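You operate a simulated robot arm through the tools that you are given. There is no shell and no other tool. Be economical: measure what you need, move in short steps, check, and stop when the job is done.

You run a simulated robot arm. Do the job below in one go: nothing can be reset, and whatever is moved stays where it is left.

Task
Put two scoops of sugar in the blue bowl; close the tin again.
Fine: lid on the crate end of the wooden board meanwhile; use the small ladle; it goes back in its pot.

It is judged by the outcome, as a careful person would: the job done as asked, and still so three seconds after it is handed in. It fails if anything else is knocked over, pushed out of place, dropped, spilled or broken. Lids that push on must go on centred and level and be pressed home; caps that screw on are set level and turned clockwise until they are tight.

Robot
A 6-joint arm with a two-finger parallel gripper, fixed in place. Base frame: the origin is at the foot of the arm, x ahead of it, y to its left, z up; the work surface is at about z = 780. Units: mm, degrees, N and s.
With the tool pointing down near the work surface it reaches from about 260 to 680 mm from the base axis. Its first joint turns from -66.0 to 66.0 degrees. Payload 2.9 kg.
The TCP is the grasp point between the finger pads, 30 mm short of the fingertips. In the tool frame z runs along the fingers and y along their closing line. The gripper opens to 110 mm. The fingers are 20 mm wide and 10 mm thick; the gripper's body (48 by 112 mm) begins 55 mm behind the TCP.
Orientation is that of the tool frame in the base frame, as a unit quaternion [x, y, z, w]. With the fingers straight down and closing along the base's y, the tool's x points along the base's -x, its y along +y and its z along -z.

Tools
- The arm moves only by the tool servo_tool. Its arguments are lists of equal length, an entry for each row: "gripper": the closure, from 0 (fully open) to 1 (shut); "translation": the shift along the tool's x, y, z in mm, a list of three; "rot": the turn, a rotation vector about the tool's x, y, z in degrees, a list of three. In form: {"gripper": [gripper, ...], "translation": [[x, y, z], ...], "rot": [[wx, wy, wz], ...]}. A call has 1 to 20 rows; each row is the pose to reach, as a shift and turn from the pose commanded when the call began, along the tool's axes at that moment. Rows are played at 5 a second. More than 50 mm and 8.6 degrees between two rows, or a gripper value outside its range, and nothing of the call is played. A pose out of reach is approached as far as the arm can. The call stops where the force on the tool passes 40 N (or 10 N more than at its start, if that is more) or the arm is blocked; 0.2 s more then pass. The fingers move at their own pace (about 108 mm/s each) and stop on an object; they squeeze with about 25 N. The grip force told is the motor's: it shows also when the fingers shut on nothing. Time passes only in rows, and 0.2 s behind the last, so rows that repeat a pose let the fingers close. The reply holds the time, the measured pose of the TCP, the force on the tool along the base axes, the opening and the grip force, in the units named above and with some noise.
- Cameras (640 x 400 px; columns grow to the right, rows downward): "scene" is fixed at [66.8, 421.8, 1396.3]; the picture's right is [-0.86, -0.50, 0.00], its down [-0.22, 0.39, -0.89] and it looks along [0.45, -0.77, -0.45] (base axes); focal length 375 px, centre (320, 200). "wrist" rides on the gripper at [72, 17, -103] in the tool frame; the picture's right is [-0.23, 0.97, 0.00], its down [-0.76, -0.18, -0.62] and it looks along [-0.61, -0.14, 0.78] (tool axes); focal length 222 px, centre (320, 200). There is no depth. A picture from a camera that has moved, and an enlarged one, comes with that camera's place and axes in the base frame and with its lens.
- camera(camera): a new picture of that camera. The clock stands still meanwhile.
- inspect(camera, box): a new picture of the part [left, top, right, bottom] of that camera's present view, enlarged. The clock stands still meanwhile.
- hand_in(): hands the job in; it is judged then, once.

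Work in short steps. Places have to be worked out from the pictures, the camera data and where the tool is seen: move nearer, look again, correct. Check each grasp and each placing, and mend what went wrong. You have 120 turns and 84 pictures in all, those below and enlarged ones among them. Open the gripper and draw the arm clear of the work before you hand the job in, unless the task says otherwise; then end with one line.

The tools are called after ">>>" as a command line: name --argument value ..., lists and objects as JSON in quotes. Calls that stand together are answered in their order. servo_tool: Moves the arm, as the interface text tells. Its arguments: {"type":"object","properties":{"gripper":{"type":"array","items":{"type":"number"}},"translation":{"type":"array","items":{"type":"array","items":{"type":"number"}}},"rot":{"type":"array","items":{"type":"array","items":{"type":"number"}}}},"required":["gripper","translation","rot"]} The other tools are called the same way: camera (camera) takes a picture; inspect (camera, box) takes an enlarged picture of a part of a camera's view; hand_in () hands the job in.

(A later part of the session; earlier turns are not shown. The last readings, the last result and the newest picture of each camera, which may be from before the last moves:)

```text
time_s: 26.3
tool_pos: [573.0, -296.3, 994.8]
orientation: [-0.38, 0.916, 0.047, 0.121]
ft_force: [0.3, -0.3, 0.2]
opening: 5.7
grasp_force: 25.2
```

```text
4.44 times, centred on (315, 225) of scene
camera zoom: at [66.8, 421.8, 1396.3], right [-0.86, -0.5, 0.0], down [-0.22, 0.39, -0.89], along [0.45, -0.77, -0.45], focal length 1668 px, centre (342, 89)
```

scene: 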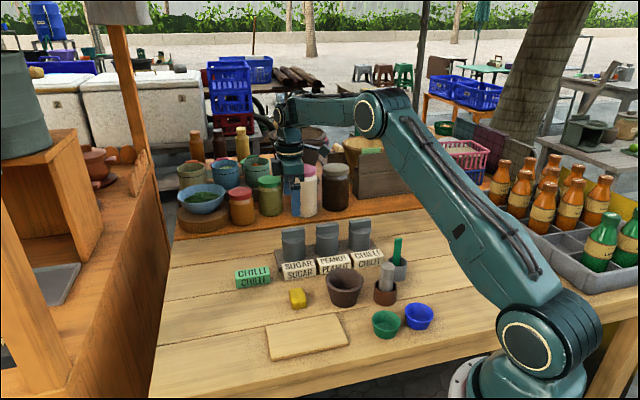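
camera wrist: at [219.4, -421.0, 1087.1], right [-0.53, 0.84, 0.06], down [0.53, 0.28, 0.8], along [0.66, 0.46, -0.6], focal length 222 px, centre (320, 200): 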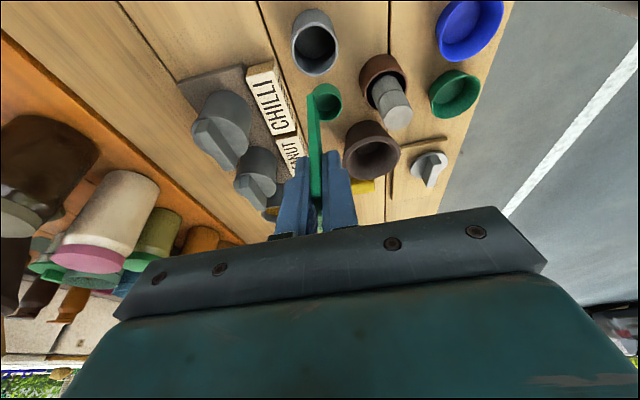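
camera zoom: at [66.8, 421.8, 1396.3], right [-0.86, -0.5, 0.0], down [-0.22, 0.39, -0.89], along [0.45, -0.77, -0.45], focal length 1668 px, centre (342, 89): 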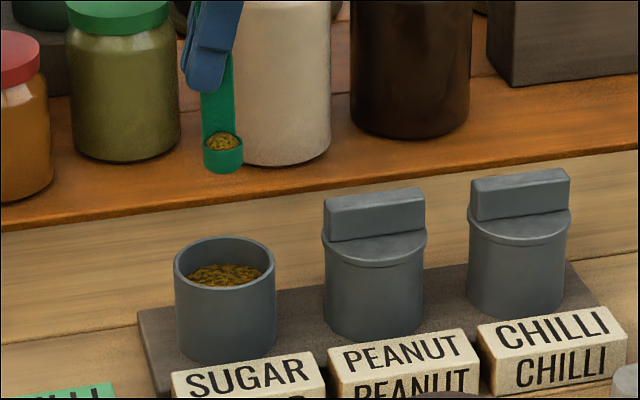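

The cup is full, the tin's level lowered, nothing spilt. Carry it slowly most of the way to the blue bowl.

>>> servo_tool --gripper '[1, 1, 1, 1, 1, 1, 1, 1, 1, 1, 1, 1, 1]' --translation '[[6, 9.6, -1.2], [18, 28.8, -3.5], [32, 51, -6], [48, 77, -9.2], [64, 102, -12.3], [80, 128, -15.4], [96, 153, -18.5], [112, 179, -21.6], [128, 205, -24.6], [144, 230, -27.7], [157, 250, -30.2], [166, 264, -32], [171, 272, -33]]' --rot '[[0, 0, 0], [0, 0, 0], [0, 0, 0], [0, 0, 0], [0, 0, 0], [0, 0, 0], [0, 0, 0], [0, 0, 0], [0, 0, 0], [0, 0, 0], [0, 0, 0], [0, 0, 0], [0, 0, 0]]'

>>> camera --camera "wrist"

>>> inspect --camera "scene" --box '[320, 220, 460, 340]'

```text
time_s: 29.1
tool_pos: [494.8, -340.3, 1049.3]
orientation: [-0.381, 0.916, 0.049, 0.12]
ft_force: [0.8, 0.4, -1.5]
opening: 5.2
grasp_force: 24.9
out of reach, approached as far as the arm can: row 2, 3, 4, 5, 6, 7, 8, 9, 10, 11, 12, 13
```

```text
41 pictures are left
camera wrist: at [413.8, -396.5, 1130.2], right [-0.54, 0.84, 0.06], down [0.53, 0.28, 0.8], along [0.66, 0.46, -0.6], focal length 222 px, centre (320, 200)
```

wrist: 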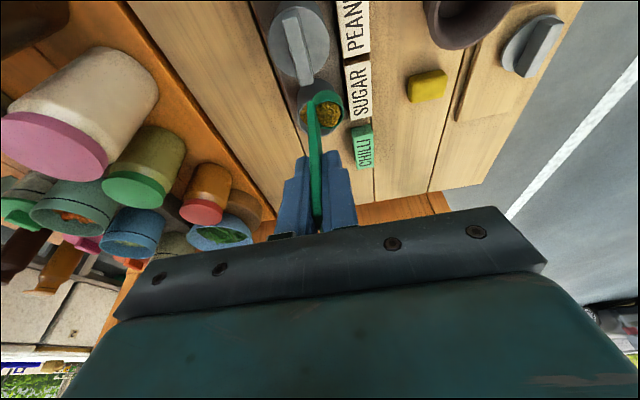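

```text
3.33 times, centred on (390, 280) of scene
camera zoom: at [66.8, 421.8, 1396.3], right [-0.86, -0.5, 0.0], down [-0.22, 0.39, -0.89], along [0.45, -0.77, -0.45], focal length 1251 px, centre (87, -67)
```

zoom: 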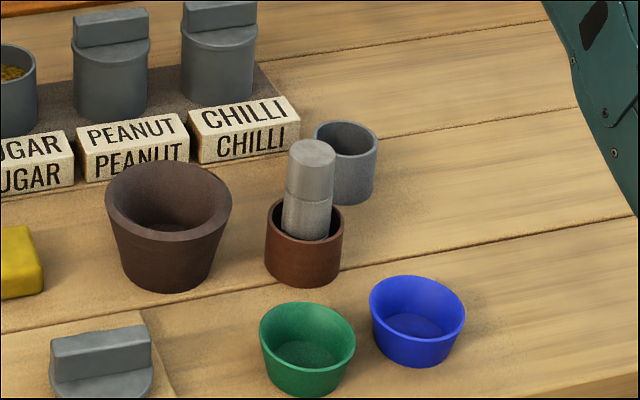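

The direct line hit an arm limit (only moved part way, cup still level and full). The reverse of the earlier pot→tin path is known reachable, so go back along that first.

>>> servo_tool --gripper '[1, 1, 1, 1, 1]' --translation '[[10, 6, 0], [25, 18, 0], [42, 32, 0], [60, 46, -2], [72, 56, -4]]' --rot '[[0, 0, 0], [0, 0, 0], [0, 0, 0], [0, 0, 0], [0, 0, 0]]'

```text
time_s: 30.3
tool_pos: [452.2, -379.3, 1051.9]
orientation: [-0.38, 0.916, 0.051, 0.12]
ft_force: [-1.2, 1.4, -0.4]
opening: 5.5
grasp_force: 25.2
out of reach, approached as far as the arm can: row 1, 2, 3, 4, 5
```

Motion in tool +y remains blocked while other directions work. Test lowering back toward z≈1005 first, then +y.

>>> servo_tool --gripper '[1, 1, 1]' --translation '[[4, 0, 15], [9, 0, 32], [11, 0, 42]]' --rot '[[0, 0, 0], [0, 0, 0], [0, 0, 0]]'

```text
time_s: 31.1
tool_pos: [464.0, -391.8, 1014.7]
orientation: [-0.38, 0.916, 0.049, 0.121]
ft_force: [0.1, -0.7, 0.3]
opening: 5.2
grasp_force: 25.3
out of reach, approached as far as the arm can: row 1, 2, 3
```

There seems to be a joint configuration limit tying radius to height. Look at the whole arm.

>>> camera --camera "scene"

```text
39 pictures are left
```

scene: 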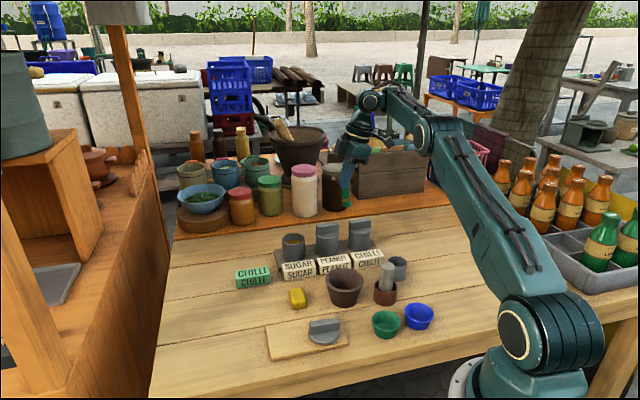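

Try turning the ladle about the vertical (kept level) to relieve the wrist.

>>> servo_tool --gripper '[1, 1, 1, 1]' --translation '[[0, 0, 0], [0, 0, 0], [0, 0, 0], [0, 0, 0]]' --rot '[[1.6, 0, 5.8], [3.1, 0, 11.6], [4.7, 0, 17.4], [5.2, 0, 19.3]]'

```text
time_s: 32.1
tool_pos: [480.8, -408.5, 1021.3]
orientation: [-0.215, 0.968, 0.028, 0.128]
ft_force: [-0.1, -0.6, -0.5]
opening: 5.2
grasp_force: 24.8
out of reach, approached as far as the arm can: row 1, 2, 3, 4
```

That pushed the radius outward, so turning the other way should free it. Turn +38° about vertical.

>>> servo_tool --gripper '[1, 1, 1, 1, 1, 1]' --translation '[[0, 0, 0], [0, 0, 0], [0, 0, 0], [0, 0, 0], [0, 0, 0], [0, 0, 0]]' --rot '[[-2, 0, -7.4], [-4, 0, -14.8], [-6, 0, -22.2], [-8, 0, -29.6], [-9.8, 0, -36.7], [-9.8, 0, -36.7]]'

```text
time_s: 33.5
tool_pos: [422.9, -414.5, 995.4]
orientation: [-0.52, 0.844, 0.065, 0.11]
ft_force: [-0.5, -0.3, -1.0]
opening: 5.4
grasp_force: 24.7
out of reach, approached as far as the arm can: row 2, 3, 4, 5, 6
```

The positions lie on a fixed-distance shell — some joint sits at a limit with this lean. Test reducing the lean by 6° (harmless for the load) and see whether the position frees up.

>>> servo_tool --gripper '[1, 1, 1]' --translation '[[0, 0, 0], [0, 0, 0], [0, 0, 0]]' --rot '[[0, 3, 0], [0, 6, 0], [0, 6, 0]]'

>>> inspect --camera "scene" --box '[320, 60, 560, 210]'

```text
time_s: 34.3
tool_pos: [422.3, -413.9, 998.4]
orientation: [-0.522, 0.85, 0.039, 0.067]
ft_force: [-0.3, 0.7, -0.4]
opening: 5.0
grasp_force: 25.2
```

```text
2.67 times, centred on (440, 135) of scene
camera zoom: at [66.8, 421.8, 1396.3], right [-0.86, -0.5, 0.0], down [-0.22, 0.39, -0.89], along [0.45, -0.77, -0.45], focal length 1001 px, centre (0, 373)
```

zoom: 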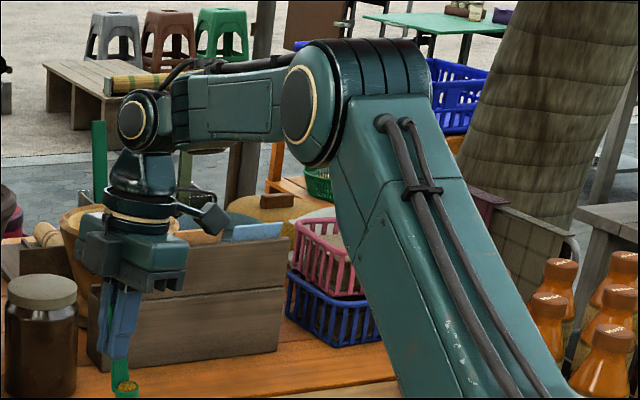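

Freed — no limit now. The cup is still loaded (6° tilt). Move along a straight line toward the bowl, in small rows.

>>> servo_tool --gripper '[1, 1, 1, 1, 1, 1, 1, 1]' --translation '[[-3, 10, 0.5], [-9, 35, 1.5], [-17, 65, 2.7], [-25, 95, 4], [-33, 125, 5.2], [-40, 150, 6.3], [-44, 168, 7], [-46, 175, 7.3]]' --rot '[[0, 0, 0], [0, 0, 0], [0, 0, 0], [0, 0, 0], [0, 0, 0], [0, 0, 0], [0, 0, 0], [0, 0, 0]]'

>>> camera --camera "wrist"

```text
time_s: 36.1
tool_pos: [284.7, -294.2, 996.6]
orientation: [-0.521, 0.85, 0.039, 0.069]
ft_force: [0.0, -0.4, -0.3]
opening: 5.2
grasp_force: 25.1
```

```text
37 pictures are left
camera wrist: at [229.0, -364.7, 1087.6], right [-0.77, 0.64, 0.03], down [0.45, 0.51, 0.73], along [0.46, 0.58, -0.68], focal length 222 px, centre (320, 200)
```

wrist: 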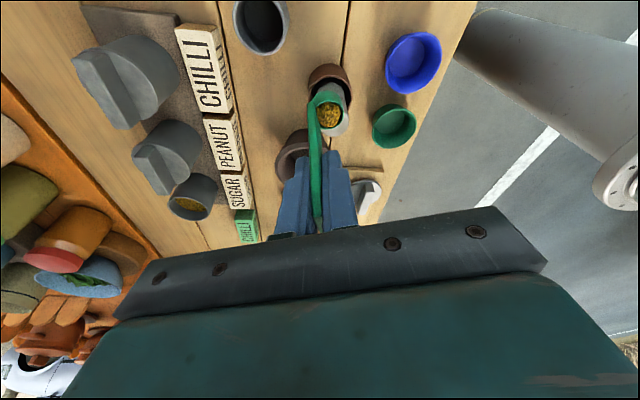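

Combining both views, the blue bowl's centre is ≈(195,-227) with its rim at z≈806 (about 64 mm wide). Bring the cup's pouring lip just short of the bowl centre at z≈880.

>>> servo_tool --gripper '[1, 1, 1, 1, 1, 1]' --translation '[[-0.5, 15, 2], [-1.2, 38, 8], [-2, 62, 17], [-2.7, 82, 28], [-3.3, 95.4, 38.6], [-3.3, 95.4, 38.6]]' --rot '[[0, 0, 0], [0, 0, 0], [0, 0, 0], [0, 0, 0], [0, 0, 0], [0, 0, 0]]'

>>> inspect --camera "wrist" --box '[240, 20, 460, 220]'

>>> inspect --camera "scene" --box '[350, 210, 470, 340]'

```text
time_s: 37.5
tool_pos: [205.1, -242.0, 959.9]
orientation: [-0.522, 0.849, 0.038, 0.067]
ft_force: [0.6, 0.6, -0.3]
opening: 5.4
grasp_force: 25.0
```

```text
2.00 times, centred on (350, 120) of wrist
camera zoom: at [149.4, -312.4, 1050.0], right [-0.77, 0.64, 0.03], down [0.45, 0.51, 0.73], along [0.46, 0.58, -0.68], focal length 444 px, centre (260, 360)
```

zoom: 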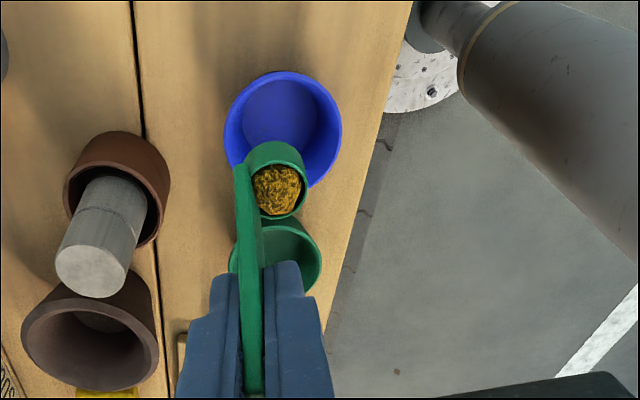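

```text
3.08 times, centred on (410, 275) of scene
camera zoom: at [66.8, 421.8, 1396.3], right [-0.86, -0.5, 0.0], down [-0.22, 0.39, -0.89], along [0.45, -0.77, -0.45], focal length 1155 px, centre (43, -31)
```

zoom: 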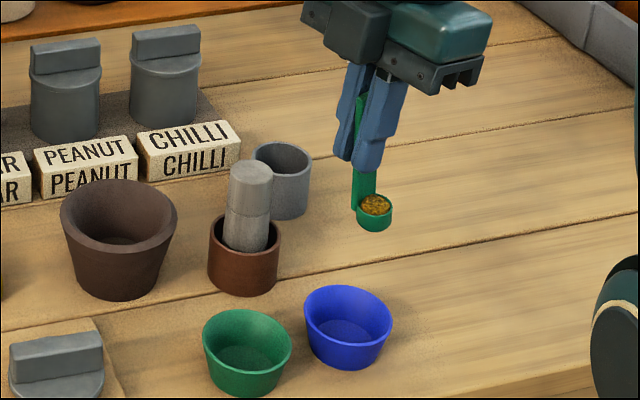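

The ladle's cup now reads ≈71 mm below the TCP and ≈10.5 mm aside. I'll tilt in stages, keeping the lip fixed over the bowl; first to 30° ladle tilt as a reach check.

>>> servo_tool --gripper '[1, 1, 1, 1, 1]' --translation '[[5.8, 5.3, 11.1], [-4.1, 5.3, 12.6], [-13.8, 5.3, 15.4], [-22.9, 5.3, 19.7], [-22.9, 5.3, 19.7]]' --rot '[[0, 0, 0], [0, 8, 0], [0, 16, 0], [0, 24, 0], [0, 24, 0]]'

>>> inspect --camera "scene" --box '[350, 210, 470, 340]'

>>> inspect --camera "wrist" --box '[240, 20, 460, 220]'

```text
time_s: 38.7
tool_pos: [212.6, -217.5, 945.2]
orientation: [-0.518, 0.845, -0.071, -0.111]
ft_force: [-0.4, 0.3, 1.0]
opening: 5.2
grasp_force: 24.3
```

```text
3.08 times, centred on (410, 275) of scene
camera zoom: at [66.8, 421.8, 1396.3], right [-0.86, -0.5, 0.0], down [-0.22, 0.39, -0.89], along [0.45, -0.77, -0.45], focal length 1155 px, centre (43, -31)
```

zoom: 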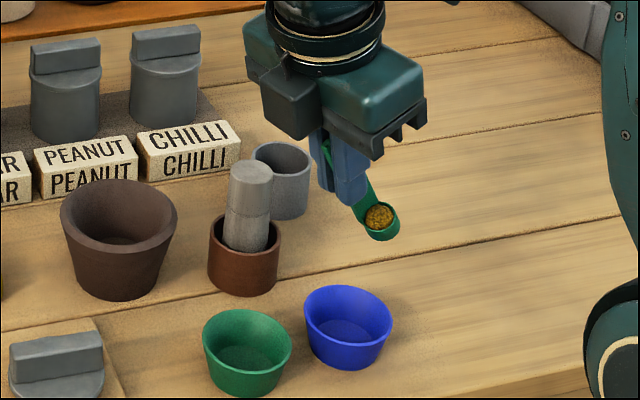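

```text
2.00 times, centred on (350, 120) of wrist
camera zoom: at [176.6, -247.6, 1061.9], right [-0.77, 0.64, -0.06], down [0.56, 0.72, 0.4], along [0.3, 0.27, -0.91], focal length 444 px, centre (260, 360)
```

zoom: 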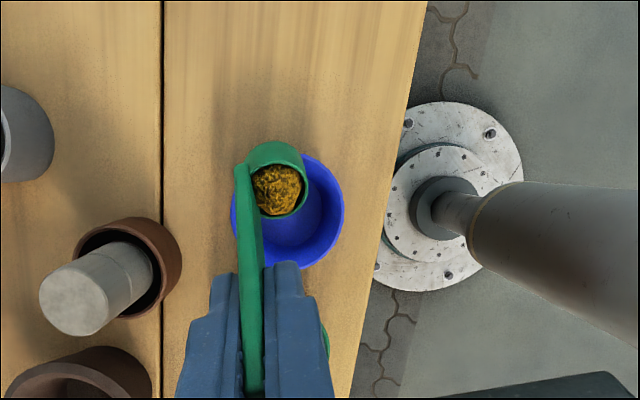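

On track: lip is right over the bowl, no reach limit. Continue tilting to about 70°.

>>> servo_tool --gripper '[1, 1, 1, 1, 1, 1]' --translation '[[-10, 0, 1.5], [-19.7, 0, 4.3], [-28.8, 0, 8.5], [-37.3, 0, 13.9], [-45, 0, 20.6], [-45, 0, 20.6]]' --rot '[[0, 8, 0], [0, 16, 0], [0, 24, 0], [0, 32, 0], [0, 40, 0], [0, 40, 0]]'

>>> inspect --camera "scene" --box '[350, 210, 470, 340]'

```text
time_s: 40.1
tool_pos: [229.6, -184.8, 912.9]
orientation: [-0.463, 0.756, -0.244, -0.394]
ft_force: [0.3, 0.3, -0.8]
opening: 5.2
grasp_force: 24.4
```

```text
3.08 times, centred on (410, 275) of scene
camera zoom: at [66.8, 421.8, 1396.3], right [-0.86, -0.5, 0.0], down [-0.22, 0.39, -0.89], along [0.45, -0.77, -0.45], focal length 1155 px, centre (43, -31)
```

zoom: 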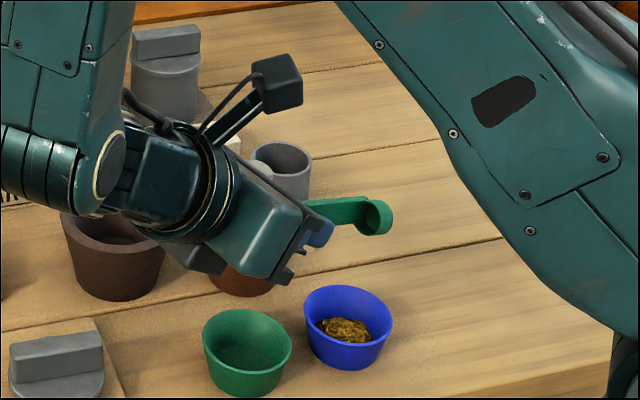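

The sugar is in the blue bowl. Check whether anything remains in the cup.

>>> inspect --camera "wrist" --box '[240, 80, 400, 220]'

>>> inspect --camera "scene" --box '[395, 250, 455, 330]'

```text
2.86 times, centred on (320, 150) of wrist
camera zoom: at [233.4, -136.5, 1030.3], right [-0.81, 0.56, -0.19], down [0.59, 0.76, -0.27], along [0.0, -0.33, -0.94], focal length 635 px, centre (320, 343)
```

zoom: 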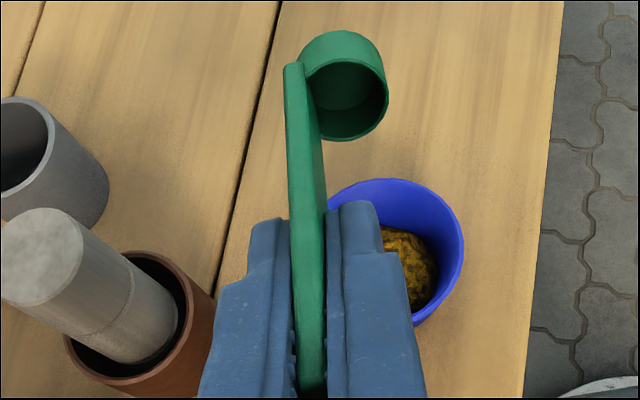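

```text
5.00 times, centred on (425, 290) of scene
camera zoom: at [66.8, 421.8, 1396.3], right [-0.86, -0.5, 0.0], down [-0.22, 0.39, -0.89], along [0.45, -0.77, -0.45], focal length 1877 px, centre (-205, -250)
```

zoom: 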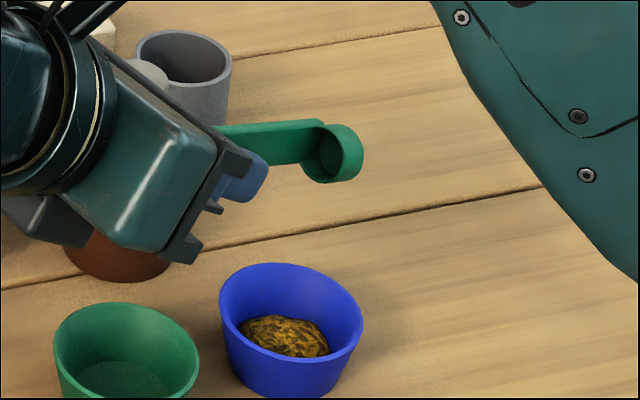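

The cup is empty and everything landed in the bowl — one scoop done. Reverse the tilt along the same path, then rise.

>>> servo_tool --gripper '[1, 1, 1, 1, 1, 1, 1, 1, 1]' --translation '[[10.2, 0, -0.1], [20.1, 0, 1.1], [29.8, 0, 3.8], [39, 0, 7.8], [47.7, 0, 13.1], [63.4, 0, 13.8], [82.3, 0, 12.9], [100.3, 0, 12.5], [100.3, 0, 12.5]]' --rot '[[0, -8, 0], [0, -16, 0], [0, -24, 0], [0, -32, 0], [0, -40, 0], [0, -48, 0], [0, -56, 0], [0, -64, 0], [0, -64, 0]]'

```text
time_s: 42.1
tool_pos: [198.7, -244.9, 987.8]
orientation: [-0.522, 0.849, 0.039, 0.068]
ft_force: [0.5, -0.8, -0.6]
opening: 5.3
grasp_force: 25.0
```

Ladle upright again. Move out toward the middle and turn the tool −90° about vertical, so that at the tin the tool leans back toward the base (well inside reach).

>>> servo_tool --gripper '[1, 1, 1, 1, 1, 1, 1, 1, 1, 1, 1, 1, 1, 1, 1]' --translation '[[0.7, -25, -3], [1.4, -50, -6], [2, -75, -9], [2.7, -98.9, -12.6], [2.7, -98.9, -12.6], [2.7, -98.9, -12.6], [2.7, -98.9, -12.6], [2.7, -98.9, -12.6], [2.7, -98.9, -12.6], [2.7, -98.9, -12.6], [2.7, -98.9, -12.6], [2.7, -98.9, -12.6], [2.7, -98.9, -12.6], [2.7, -98.9, -12.6], [2.7, -98.9, -12.6]]' --rot '[[0, 0, 0], [0, 0, 0], [0, 0, 0], [0, 0, 0], [1.28, 0, 8.1], [2.56, 0, 16.2], [3.84, 0, 24.3], [5.1, 0, 32.4], [6.4, 0, 40.5], [7.7, 0, 48.6], [9, 0, 56.7], [10.2, 0, 64.8], [11.5, 0, 72.9], [12.8, 0, 81], [14, 0, 88.9]]'

```text
time_s: 45.3
tool_pos: [283.9, -292.5, 998.9]
orientation: [0.233, 0.969, -0.018, 0.079]
ft_force: [-0.6, 0.0, 0.0]
opening: 5.3
grasp_force: 25.1
```

Now carry the empty ladle to above the sugar tin, bringing the ladle back to vertical on the way.

>>> servo_tool --gripper '[1, 1, 1, 1, 1, 1, 1, 1, 1]' --translation '[[-30, 15, 4.7], [-60, 30, 9.4], [-92, 46, 14.5], [-124, 62, 19.6], [-156, 78, 24.7], [-188, 94, 29.7], [-218, 109, 34.5], [-241.8, 121, 38.2], [-241.8, 121, 38.2]]' --rot '[[0, -1, 0], [0, -2, 0], [0, -3, 0], [0, -4, 0], [0, -5, 0], [0, -6, 0], [0, -6, 0], [0, -6, 0], [0, -6, 0]]'

>>> inspect --camera "wrist" --box '[240, 20, 400, 200]'

>>> inspect --camera "scene" --box '[260, 180, 360, 270]'

```text
time_s: 47.3
tool_pos: [557.5, -297.9, 999.1]
orientation: [0.23, 0.964, -0.03, 0.129]
ft_force: [0.1, -0.9, -0.3]
opening: 5.3
grasp_force: 25.2
```

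```text
2.22 times, centred on (320, 110) of wrist
camera zoom: at [477.9, -238.3, 1079.2], right [0.64, 0.77, 0.06], down [0.43, -0.42, 0.8], along [0.64, -0.48, -0.6], focal length 494 px, centre (320, 400)
```

zoom: 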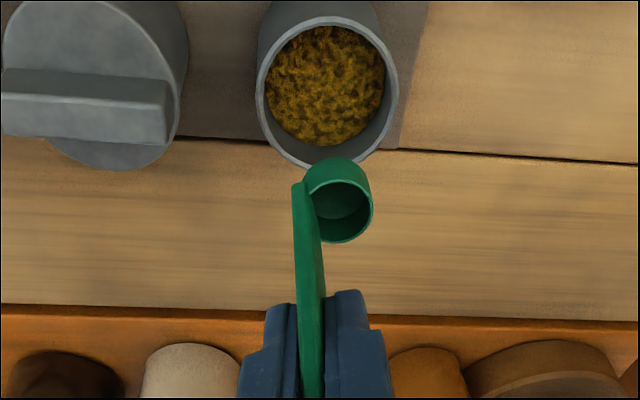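

```text
4.44 times, centred on (310, 225) of scene
camera zoom: at [66.8, 421.8, 1396.3], right [-0.86, -0.5, 0.0], down [-0.22, 0.39, -0.89], along [0.45, -0.77, -0.45], focal length 1668 px, centre (364, 89)
```

zoom: 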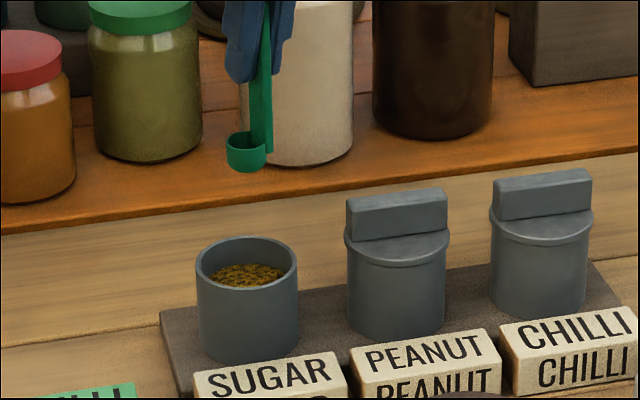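

Tin centre re-measured ≈(561,-285). Align and dip again in one slow descent to the same depth.

>>> servo_tool --gripper '[1, 1, 1, 1, 1, 1, 1, 1, 1, 1]' --translation '[[2.6, 1, -0.7], [9, 1, 23.5], [15.5, 1, 47.5], [21, 1, 68], [23, 1, 75.5], [24.8, 1, 82], [26.5, 1, 88.5], [28, 1, 94], [29.5, 1, 99.8], [29.5, 1, 99.8]]' --rot '[[0, 0, 0], [0, 0, 0], [0, 0, 0], [0, 0, 0], [0, 0, 0], [0, 0, 0], [0, 0, 0], [0, 0, 0], [0, 0, 0], [0, 0, 0]]'

>>> inspect --camera "wrist" --box '[240, 20, 400, 200]'

```text
time_s: 49.5
tool_pos: [556.5, -293.3, 897.1]
orientation: [0.23, 0.964, -0.031, 0.129]
ft_force: [-0.3, 0.1, -0.4]
opening: 5.4
grasp_force: 25.1
```

```text
2.22 times, centred on (320, 110) of wrist
camera zoom: at [476.7, -234.3, 977.4], right [0.64, 0.77, 0.06], down [0.43, -0.42, 0.8], along [0.64, -0.48, -0.6], focal length 494 px, centre (320, 400)
```

zoom: 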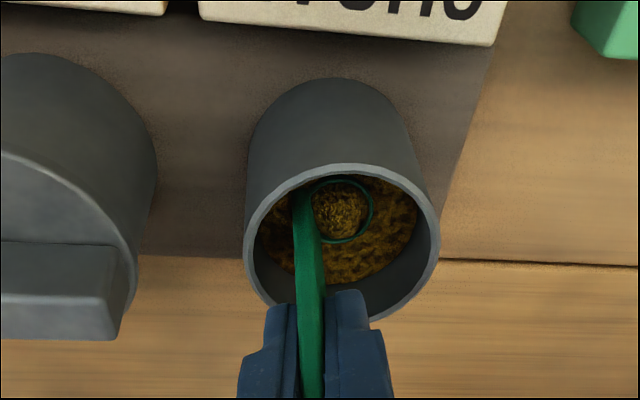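

The cup rim is just at the surface and already filling. Dip 7 mm deeper for a full scoop, then lift.

>>> servo_tool --gripper '[1, 1, 1, 1]' --translation '[[0.9, 0, 3.4], [1.8, 0, 6.8], [1.8, 0, 6.8], [1.8, 0, 6.8]]' --rot '[[0, 0, 0], [0, 0, 0], [0, 0, 0], [0, 0, 0]]'

>>> servo_tool --gripper '[1, 1, 1, 1, 1, 1, 1, 1]' --translation '[[-2.6, 0, -9.7], [-5.2, 0, -19.3], [-7.8, 0, -29], [-11, 0, -42], [-15, 0, -56], [-19.5, 0, -72], [-24, 0, -88], [-28.5, 0, -106]]' --rot '[[0, 0, 0], [0, 0, 0], [0, 0, 0], [0, 0, 0], [0, 0, 0], [0, 0, 0], [0, 0, 0], [0, 0, 0]]'

>>> inspect --camera "wrist" --box '[240, 20, 400, 200]'

```text
time_s: 50.5
tool_pos: [556.3, -294.7, 891.6]
orientation: [0.231, 0.964, -0.031, 0.132]
ft_force: [3.4, -1.8, 17.6]
opening: 5.8
grasp_force: 25.7
```

```text
time_s: 52.3
tool_pos: [554.9, -293.7, 1001.0]
orientation: [0.231, 0.964, -0.031, 0.129]
ft_force: [0.0, -0.5, 0.0]
opening: 5.4
grasp_force: 25.0
```

```text
2.22 times, centred on (320, 110) of wrist
camera zoom: at [475.0, -234.6, 1080.9], right [0.64, 0.77, 0.06], down [0.43, -0.42, 0.8], along [0.64, -0.48, -0.6], focal length 494 px, centre (320, 400)
```

zoom: 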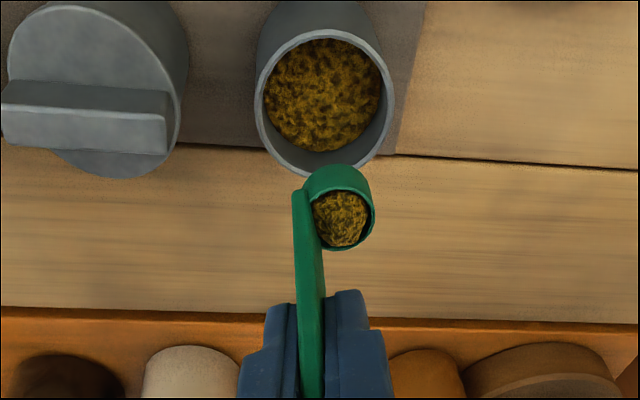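

Second full scoop, nothing spilt. Return along the same path to the mid position.

>>> servo_tool --gripper '[1, 1, 1, 1, 1, 1, 1, 1, 1, 1, 1]' --translation '[[8, -4, -2], [27, -14, -7], [53, -27.6, -13.8], [80, -41.7, -20.8], [107, -55.7, -27.8], [134, -69.8, -34.8], [161, -83.8, -41.8], [188, -97.9, -48.8], [211, -110, -54.8], [227, -118, -59], [234.3, -122, -60.8]]' --rot '[[0, 0, 0], [0, 0.5, 0], [0, 1, 0], [0, 2, 0], [0, 3, 0], [0, 4, 0], [0, 5, 0], [0, 5.5, 0], [0, 6, 0], [0, 6, 0], [0, 6, 0]]'

```text
time_s: 54.7
tool_pos: [283.2, -292.8, 997.0]
orientation: [0.231, 0.97, -0.019, 0.078]
ft_force: [-0.1, -0.5, -0.7]
opening: 5.2
grasp_force: 24.8
```

Turn back +90° about vertical and move to the same pre-pour pose as before.

>>> servo_tool --gripper '[1, 1, 1, 1, 1, 1, 1, 1, 1, 1, 1, 1, 1, 1, 1, 1]' --translation '[[0, 0, 0], [0, 0, 0], [0, 0, 0], [0, 0, 0], [0, 0, 0], [0, 0, 0], [0, 0, 0], [0, 0, 0], [0, 0, 0], [0, 0, 0], [0, 0, 0], [15, 1.5, 2], [40, 4, 5], [65, 6.6, 10], [85, 8.7, 16], [97.3, 9.9, 22.1]]' --rot '[[-1.28, 0, -8.1], [-2.56, 0, -16.2], [-3.84, 0, -24.3], [-5.1, 0, -32.4], [-6.4, 0, -40.5], [-7.7, 0, -48.6], [-9, 0, -56.7], [-10.2, 0, -64.8], [-11.5, 0, -72.9], [-12.8, 0, -81], [-14, 0, -88.9], [-14, 0, -88.9], [-14, 0, -88.9], [-14, 0, -88.9], [-14, 0, -88.9], [-14, 0, -88.9]]'

>>> inspect --camera "wrist" --box '[240, 20, 460, 220]'

```text
time_s: 58.1
tool_pos: [205.3, -242.5, 960.7]
orientation: [-0.522, 0.849, 0.038, 0.067]
ft_force: [-0.5, 0.5, -0.3]
opening: 5.5
grasp_force: 24.9
```

```text
2.00 times, centred on (350, 120) of wrist
camera zoom: at [150.4, -311.2, 1049.2], right [-0.77, 0.64, 0.03], down [0.45, 0.51, 0.73], along [0.46, 0.58, -0.68], focal length 444 px, centre (260, 360)
```

zoom: 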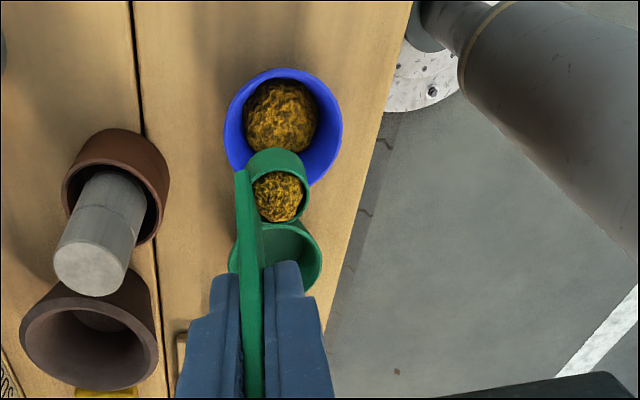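

Same pose, loaded cup. Repeat the pour: tilt to about 70° with the lip over the bowl.

>>> servo_tool --gripper '[1, 1, 1, 1, 1]' --translation '[[5.8, 5.3, 11.1], [-4.1, 5.3, 12.6], [-13.8, 5.3, 15.4], [-22.9, 5.3, 19.7], [-22.9, 5.3, 19.7]]' --rot '[[0, 0, 0], [0, 8, 0], [0, 16, 0], [0, 24, 0], [0, 24, 0]]'

>>> servo_tool --gripper '[1, 1, 1, 1, 1, 1, 1]' --translation '[[-10, 0, 1.5], [-19.7, 0, 4.3], [-28.8, 0, 8.5], [-37.3, 0, 13.9], [-45, 0, 20.6], [-45, 0, 20.6], [-45, 0, 20.6]]' --rot '[[0, 8, 0], [0, 16, 0], [0, 24, 0], [0, 32, 0], [0, 40, 0], [0, 40, 0], [0, 40, 0]]'

>>> inspect --camera "wrist" --box '[240, 80, 400, 220]'

>>> inspect --camera "scene" --box '[350, 210, 470, 340]'

```text
time_s: 59.3
tool_pos: [214.4, -217.2, 942.9]
orientation: [-0.518, 0.845, -0.072, -0.111]
ft_force: [0.4, 0.5, -0.3]
opening: 5.3
grasp_force: 25.1
```

```text
time_s: 60.9
tool_pos: [230.4, -183.5, 912.4]
orientation: [-0.463, 0.756, -0.244, -0.393]
ft_force: [0.6, -0.2, -0.1]
opening: 5.2
grasp_force: 24.8
```

```text
2.86 times, centred on (320, 150) of wrist
camera zoom: at [234.2, -135.6, 1029.4], right [-0.81, 0.56, -0.19], down [0.59, 0.76, -0.27], along [0.0, -0.33, -0.94], focal length 635 px, centre (320, 343)
```

zoom: 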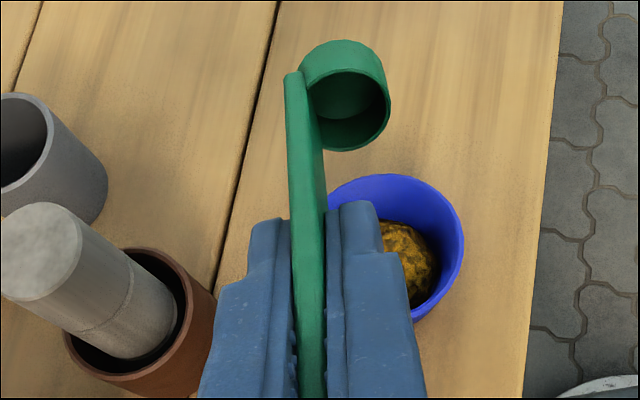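

```text
3.08 times, centred on (410, 275) of scene
camera zoom: at [66.8, 421.8, 1396.3], right [-0.86, -0.5, 0.0], down [-0.22, 0.39, -0.89], along [0.45, -0.77, -0.45], focal length 1155 px, centre (43, -31)
```

zoom: 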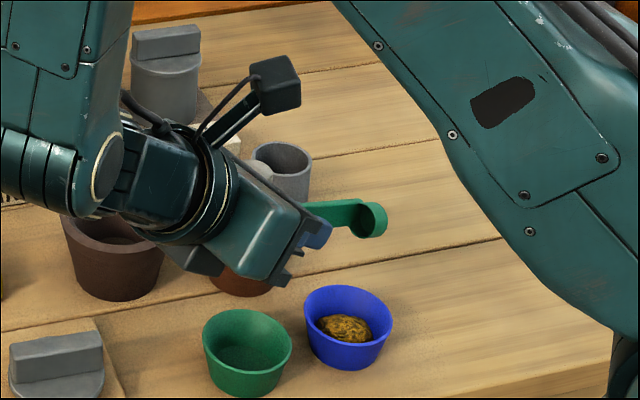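

Both scoops are in the bowl and the cup is empty. Reverse the tilt again.

>>> servo_tool --gripper '[1, 1, 1, 1, 1, 1, 1, 1, 1]' --translation '[[10.2, 0, -0.1], [20.1, 0, 1.1], [29.8, 0, 3.8], [39, 0, 7.8], [47.7, 0, 13.1], [63.4, 0, 13.8], [82.3, 0, 12.9], [100.3, 0, 12.5], [100.3, 0, 12.5]]' --rot '[[0, -8, 0], [0, -16, 0], [0, -24, 0], [0, -32, 0], [0, -40, 0], [0, -48, 0], [0, -56, 0], [0, -64, 0], [0, -64, 0]]'

```text
time_s: 62.9
tool_pos: [199.5, -243.4, 987.0]
orientation: [-0.522, 0.849, 0.039, 0.068]
ft_force: [-0.6, -0.7, 0.4]
opening: 5.2
grasp_force: 25.4
```

Carry the ladle to above its grey pot, restoring the yaw and lean it was picked up with.

>>> servo_tool --gripper '[1, 1, 1, 1, 1, 1]' --translation '[[12, -29, -2], [25, -59, -4], [37, -88, -6], [50, -118, -8], [62.4, -147.2, -9.9], [62.4, -147.2, -9.9]]' --rot '[[0.7, -1.2, 3.5], [1.5, -2.4, 7], [2.2, -3.6, 10.6], [3, -4.8, 14.1], [3.7, -6, 17.65], [3.7, -6, 17.65]]'

>>> inspect --camera "wrist" --box '[240, 20, 420, 200]'

>>> inspect --camera "scene" --box '[350, 170, 450, 300]'

```text
time_s: 64.3
tool_pos: [303.0, -365.6, 988.7]
orientation: [-0.379, 0.916, 0.048, 0.122]
ft_force: [-0.4, -0.3, -0.5]
opening: 4.9
grasp_force: 24.5
```

```text
2.22 times, centred on (330, 110) of wrist
camera zoom: at [221.2, -421.5, 1069.0], right [-0.53, 0.84, 0.06], down [0.53, 0.28, 0.8], along [0.66, 0.46, -0.6], focal length 494 px, centre (298, 400)
```

zoom: 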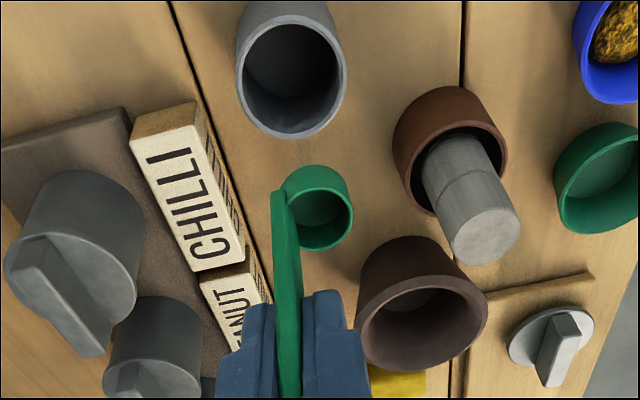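

```text
3.08 times, centred on (400, 235) of scene
camera zoom: at [66.8, 421.8, 1396.3], right [-0.86, -0.5, 0.0], down [-0.22, 0.39, -0.89], along [0.45, -0.77, -0.45], focal length 1155 px, centre (74, 92)
```

zoom: 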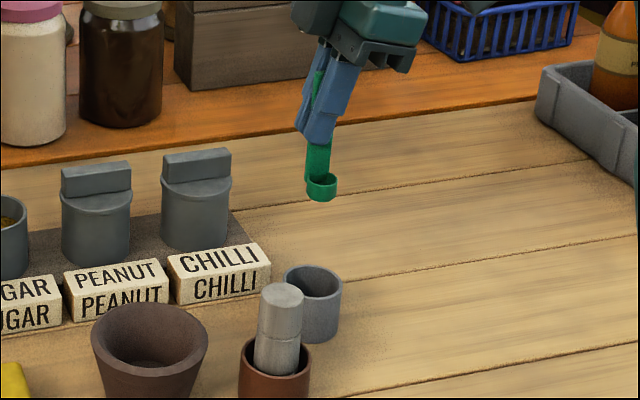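

Pot centre computed as ≈(294,-362), rim ≈817. Lower until the cup is just above the rim and check alignment.

>>> servo_tool --gripper '[1, 1, 1, 1, 1]' --translation '[[5, -0.5, 16], [11, -1, 33], [16.5, -1.7, 50], [21.8, -1.7, 66.6], [21.8, -1.7, 66.6]]' --rot '[[0, 0, 0], [0, 0, 0], [0, 0, 0], [0, 0, 0], [0, 0, 0]]'

>>> inspect --camera "wrist" --box '[260, 60, 380, 180]'

>>> inspect --camera "scene" --box '[370, 220, 430, 290]'

```text
time_s: 65.5
tool_pos: [300.0, -371.3, 917.4]
orientation: [-0.38, 0.916, 0.048, 0.122]
ft_force: [-1.6, -0.3, -0.1]
opening: 5.4
grasp_force: 24.9
```

```text
3.33 times, centred on (320, 120) of wrist
camera zoom: at [219.1, -426.6, 998.5], right [-0.53, 0.84, 0.06], down [0.53, 0.28, 0.8], along [0.66, 0.46, -0.6], focal length 740 px, centre (320, 467)
```

zoom: 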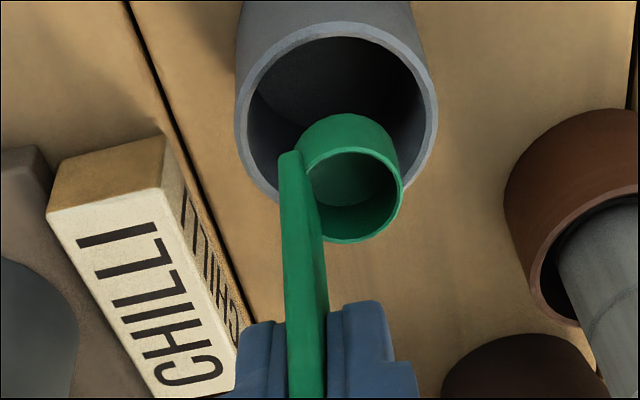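

```text
5.71 times, centred on (400, 255) of scene
camera zoom: at [66.8, 421.8, 1396.3], right [-0.86, -0.5, 0.0], down [-0.22, 0.39, -0.89], along [0.45, -0.77, -0.45], focal length 2145 px, centre (-137, -114)
```

zoom: 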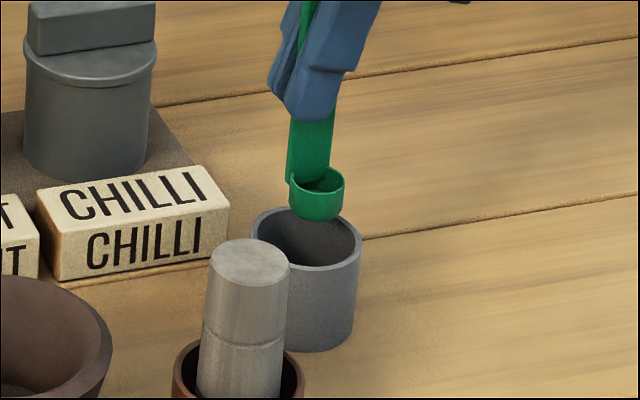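

Cup and pot centres agree within 2 mm. Lower into the pot slowly.

>>> servo_tool --gripper '[1, 1, 1, 1, 1, 1, 1]' --translation '[[2.6, 0, 9.7], [5.2, 0, 19.3], [7.8, 0, 29], [10.4, 0, 38.6], [11.4, 0, 42.5], [12.4, 0, 46.4], [12.4, 0, 46.4]]' --rot '[[0, 0, 0], [0, 0, 0], [0, 0, 0], [0, 0, 0], [0, 0, 0], [0, 0, 0], [0, 0, 0]]'

>>> inspect --camera "scene" --box '[370, 220, 430, 290]'

```text
time_s: 67.1
tool_pos: [300.4, -370.2, 868.5]
orientation: [-0.38, 0.916, 0.049, 0.122]
ft_force: [-0.5, -0.4, -0.3]
opening: 5.2
grasp_force: 25.4
```

```text
5.71 times, centred on (400, 255) of scene
camera zoom: at [66.8, 421.8, 1396.3], right [-0.86, -0.5, 0.0], down [-0.22, 0.39, -0.89], along [0.45, -0.77, -0.45], focal length 2145 px, centre (-137, -114)
```

zoom: 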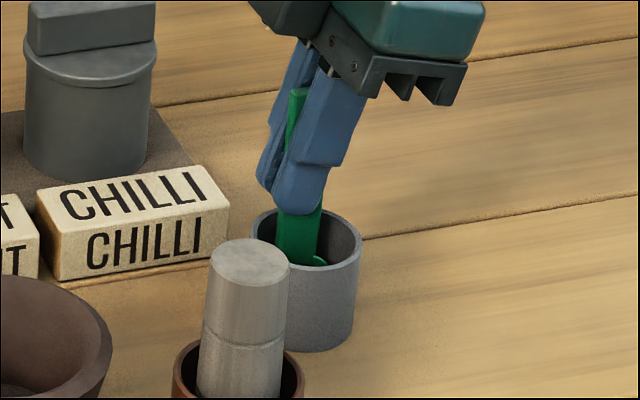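

No contact yet and a few mm to the floor; lower 5 mm more.

>>> servo_tool --gripper '[1, 1, 1, 1]' --translation '[[0.5, 0, 1.9], [0.9, 0, 3.4], [1.3, 0, 4.8], [1.3, 0, 4.8]]' --rot '[[0, 0, 0], [0, 0, 0], [0, 0, 0], [0, 0, 0]]'

```text
time_s: 68.1
tool_pos: [303.1, -371.6, 863.5]
orientation: [-0.38, 0.916, 0.049, 0.122]
ft_force: [0.1, 0.1, -1.7]
opening: 5.3
grasp_force: 24.6
```

Still none; 3 mm more, then open and withdraw straight up.

>>> servo_tool --gripper '[1, 1, 1]' --translation '[[0.4, 0, 1.5], [0.8, 0, 2.9], [0.8, 0, 2.9]]' --rot '[[0, 0, 0], [0, 0, 0], [0, 0, 0]]'

>>> servo_tool --gripper '[0.9, 0.8, 0.7, 0.7, 0.7, 0.7, 0.7]' --translation '[[0, 0, 0], [0, 0, 0], [0, 0, 0], [-5.2, 0, -19.3], [-13, 0, -48.3], [-23.3, 0, -87], [-33.7, 0, -125.6]]' --rot '[[0, 0, 0], [0, 0, 0], [0, 0, 0], [0, 0, 0], [0, 0, 0], [0, 0, 0], [0, 0, 0]]'

>>> inspect --camera "scene" --box '[350, 200, 450, 300]'

```text
time_s: 68.9
tool_pos: [300.0, -370.6, 860.9]
orientation: [-0.38, 0.916, 0.049, 0.122]
ft_force: [-0.3, 0.1, 0.6]
opening: 5.0
grasp_force: 25.5
```

```text
time_s: 70.5
tool_pos: [302.0, -369.8, 991.2]
orientation: [-0.38, 0.916, 0.049, 0.122]
ft_force: [0.0, -0.1, 0.7]
opening: 33.0
grasp_force: 0.0
```

```text
4.00 times, centred on (400, 250) of scene
camera zoom: at [66.8, 421.8, 1396.3], right [-0.86, -0.5, 0.0], down [-0.22, 0.39, -0.89], along [0.45, -0.77, -0.45], focal length 1501 px, centre (0, 0)
```

zoom: 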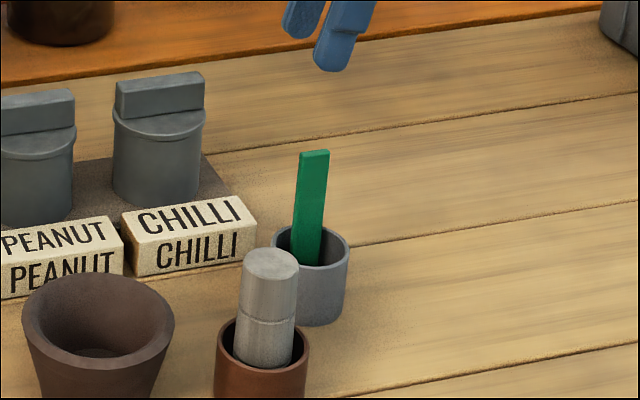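

Ladle is back in its pot. Straighten the tool and go above the lid on the board.

>>> servo_tool --gripper '[0.65, 0.6, 0.6, 0.6, 0.6, 0.6, 0.6, 0.6, 0.6]' --translation '[[-28.5, 20, 9], [-57, 40.4, 18], [-85.5, 60.6, 27], [-114, 80.8, 36], [-142.5, 101, 45], [-171, 121.2, 54], [-199.5, 141.4, 63], [-227.9, 161.6, 71.5], [-227.9, 161.6, 71.5]]' --rot '[[0, 2, 0], [0, 4, 0], [0, 6, 0], [0, 8, 0], [0, 10, 0], [0, 12, 0], [0, 14, 0], [0, 15, 0], [0, 15, 0]]'

>>> inspect --camera "wrist" --box '[240, 40, 400, 200]'

```text
time_s: 72.5
tool_pos: [355.6, -86.0, 980.9]
orientation: [-0.383, 0.924, -0.002, 0.001]
ft_force: [0.2, -0.3, -0.9]
opening: 43.7
grasp_force: 0.1
```

```text
2.50 times, centred on (320, 120) of wrist
camera zoom: at [291.5, -125.1, 1082.2], right [-0.53, 0.85, 0.0], down [0.66, 0.41, 0.62], along [0.53, 0.33, -0.78], focal length 555 px, centre (320, 400)
```

zoom: 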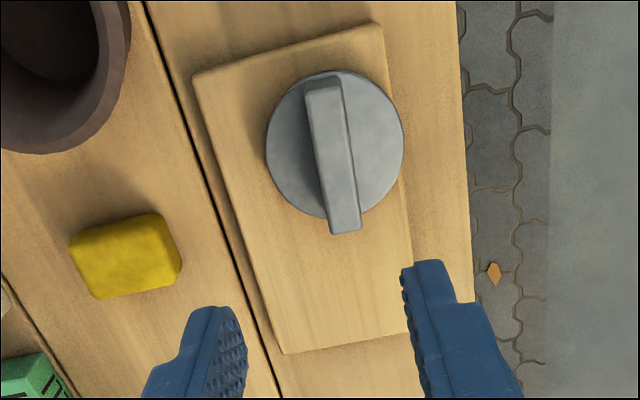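

The bar appears ≈6–7 mm toward tool +y of my TCP line. Shift there, undo the 1.6° yaw difference, and descend part way to check.

>>> servo_tool --gripper '[0.55, 0.55, 0.55, 0.55]' --translation '[[0, 3, 30], [0, 6, 65], [0, 6, 100], [0, 6, 100]]' --rot '[[0, 0, 1], [0, 0, 1.6], [0, 0, 1.6], [0, 0, 1.6]]'

>>> inspect --camera "wrist" --box '[240, 60, 400, 220]'

>>> inspect --camera "scene" --box '[270, 270, 360, 360]'

```text
time_s: 73.5
tool_pos: [352.4, -83.5, 881.3]
orientation: [-0.371, 0.929, -0.002, 0.001]
ft_force: [0.0, -0.5, 0.4]
opening: 49.6
grasp_force: 0.0
```

```text
2.50 times, centred on (320, 140) of wrist
camera zoom: at [286.8, -119.8, 984.6], right [-0.5, 0.86, 0.0], down [0.67, 0.4, 0.62], along [0.54, 0.31, -0.78], focal length 555 px, centre (320, 350)
```

zoom: 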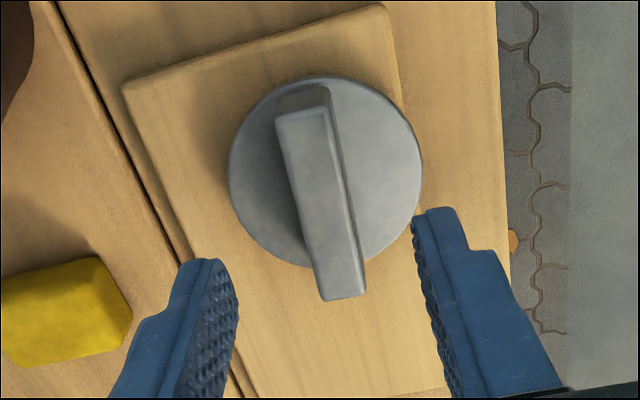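

```text
4.44 times, centred on (315, 315) of scene
camera zoom: at [66.8, 421.8, 1396.3], right [-0.86, -0.5, 0.0], down [-0.22, 0.39, -0.89], along [0.45, -0.77, -0.45], focal length 1668 px, centre (342, -311)
```

zoom: 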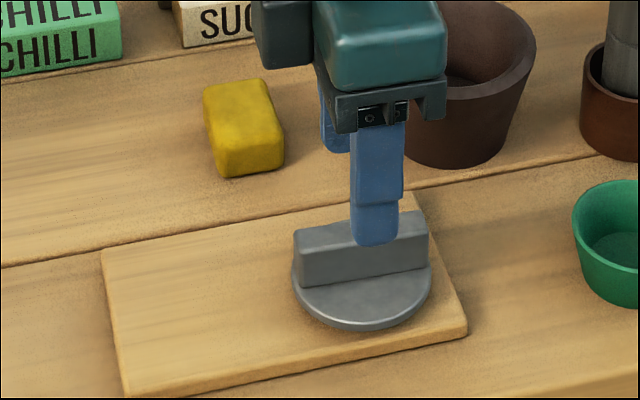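

Now the bar is centred between the fingers; nudge 4 mm along it, descend to the bar and close gently.

>>> servo_tool --gripper '[0.55, 0.55, 0.55, 0.7, 0.8, 0.9]' --translation '[[4, 0, 20], [4, 0, 36], [4, 0, 42], [4, 0, 42], [4, 0, 42], [4, 0, 42]]' --rot '[[0, 0, 0], [0, 0, 0], [0, 0, 0], [0, 0, 0], [0, 0, 0], [0, 0, 0]]'

```text
time_s: 74.9
tool_pos: [348.8, -87.5, 839.8]
orientation: [-0.37, 0.929, -0.002, 0.0]
ft_force: [-0.3, -0.2, 0.4]
opening: 14.7
grasp_force: 24.8
```

Gripped (14.7 mm) with no side force. Lift 120 mm and check it in both views.

>>> servo_tool --gripper '[1, 1, 1, 1, 1]' --translation '[[0, 0, -15], [0, 0, -45], [0, 0, -90], [0, 0, -130], [0, 0, -160]]' --rot '[[0, 0, 0], [0, 0, 0], [0, 0, 0], [0, 0, 0], [0, 0, 0]]'

>>> inspect --camera "wrist" --box '[240, 60, 400, 220]'

>>> inspect --camera "scene" --box '[270, 200, 370, 300]'

```text
time_s: 76.1
tool_pos: [347.9, -86.7, 998.2]
orientation: [-0.37, 0.929, -0.002, 0.001]
ft_force: [-0.5, 0.3, -0.5]
opening: 14.9
grasp_force: 24.9
```

```text
2.50 times, centred on (320, 140) of wrist
camera zoom: at [282.1, -122.5, 1100.5], right [-0.5, 0.86, 0.0], down [0.67, 0.4, 0.62], along [0.54, 0.31, -0.78], focal length 555 px, centre (320, 350)
```

zoom: 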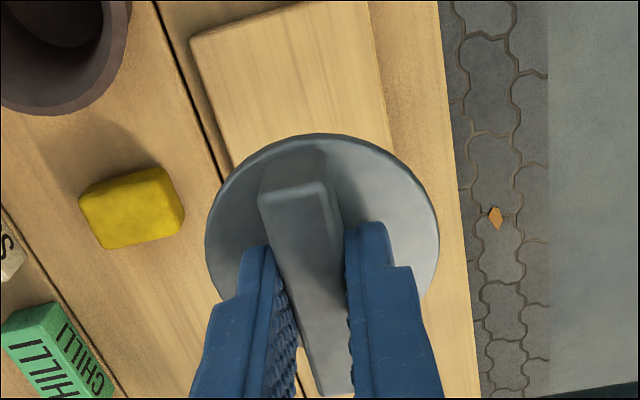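

```text
4.00 times, centred on (320, 250) of scene
camera zoom: at [66.8, 421.8, 1396.3], right [-0.86, -0.5, 0.0], down [-0.22, 0.39, -0.89], along [0.45, -0.77, -0.45], focal length 1501 px, centre (320, 0)
```

zoom: 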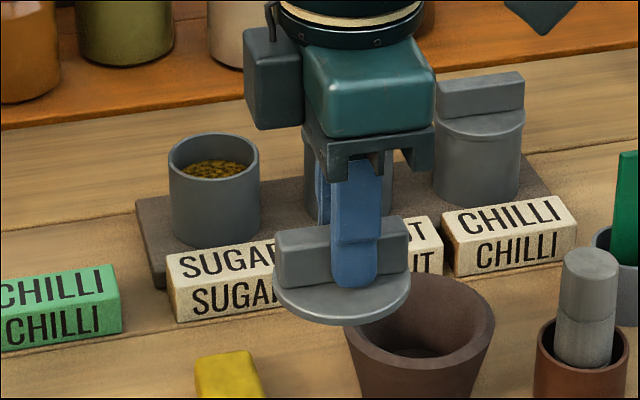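

Lid held level but ≈7.5 mm off-centre along the bar (toward tool +x), so the seating TCP will be ≈(559.5,-290). Carry it over the sugar tin.

>>> servo_tool --gripper '[1, 1, 1, 1, 1, 1, 1, 1, 1, 1]' --translation '[[-2, -33, 0], [-4, -66, 0], [-5, -99, 0], [-6.5, -132, 0], [-8, -165, 0], [-9.5, -198, 0], [-11, -231, 0], [-12.5, -264, 0], [-14, -293, 10], [-14, -293, 10]]' --rot '[[0, 0, 0], [0, 0, 0], [0, 0, 0], [0, 0, 0], [0, 0, 0], [0, 0, 0], [0, 0, 0], [0, 0, 0], [0, 0, 0], [0, 0, 0]]'

>>> inspect --camera "scene" --box '[260, 180, 360, 270]'

```text
time_s: 78.3
tool_pos: [558.0, -288.8, 989.6]
orientation: [-0.37, 0.929, -0.002, 0.001]
ft_force: [0.6, 0.4, 0.3]
opening: 14.8
grasp_force: 25.1
```

```text
4.44 times, centred on (310, 225) of scene
camera zoom: at [66.8, 421.8, 1396.3], right [-0.86, -0.5, 0.0], down [-0.22, 0.39, -0.89], along [0.45, -0.77, -0.45], focal length 1668 px, centre (364, 89)
```

zoom: 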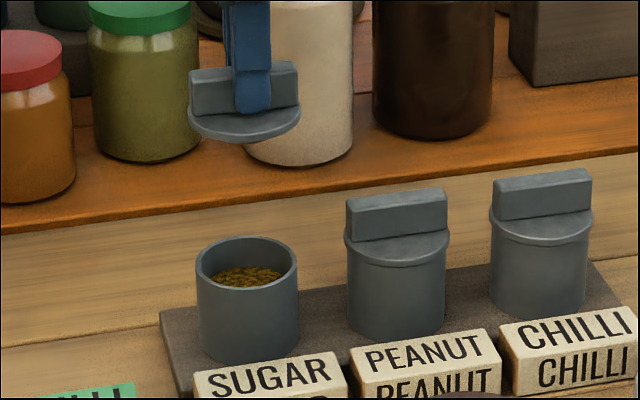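

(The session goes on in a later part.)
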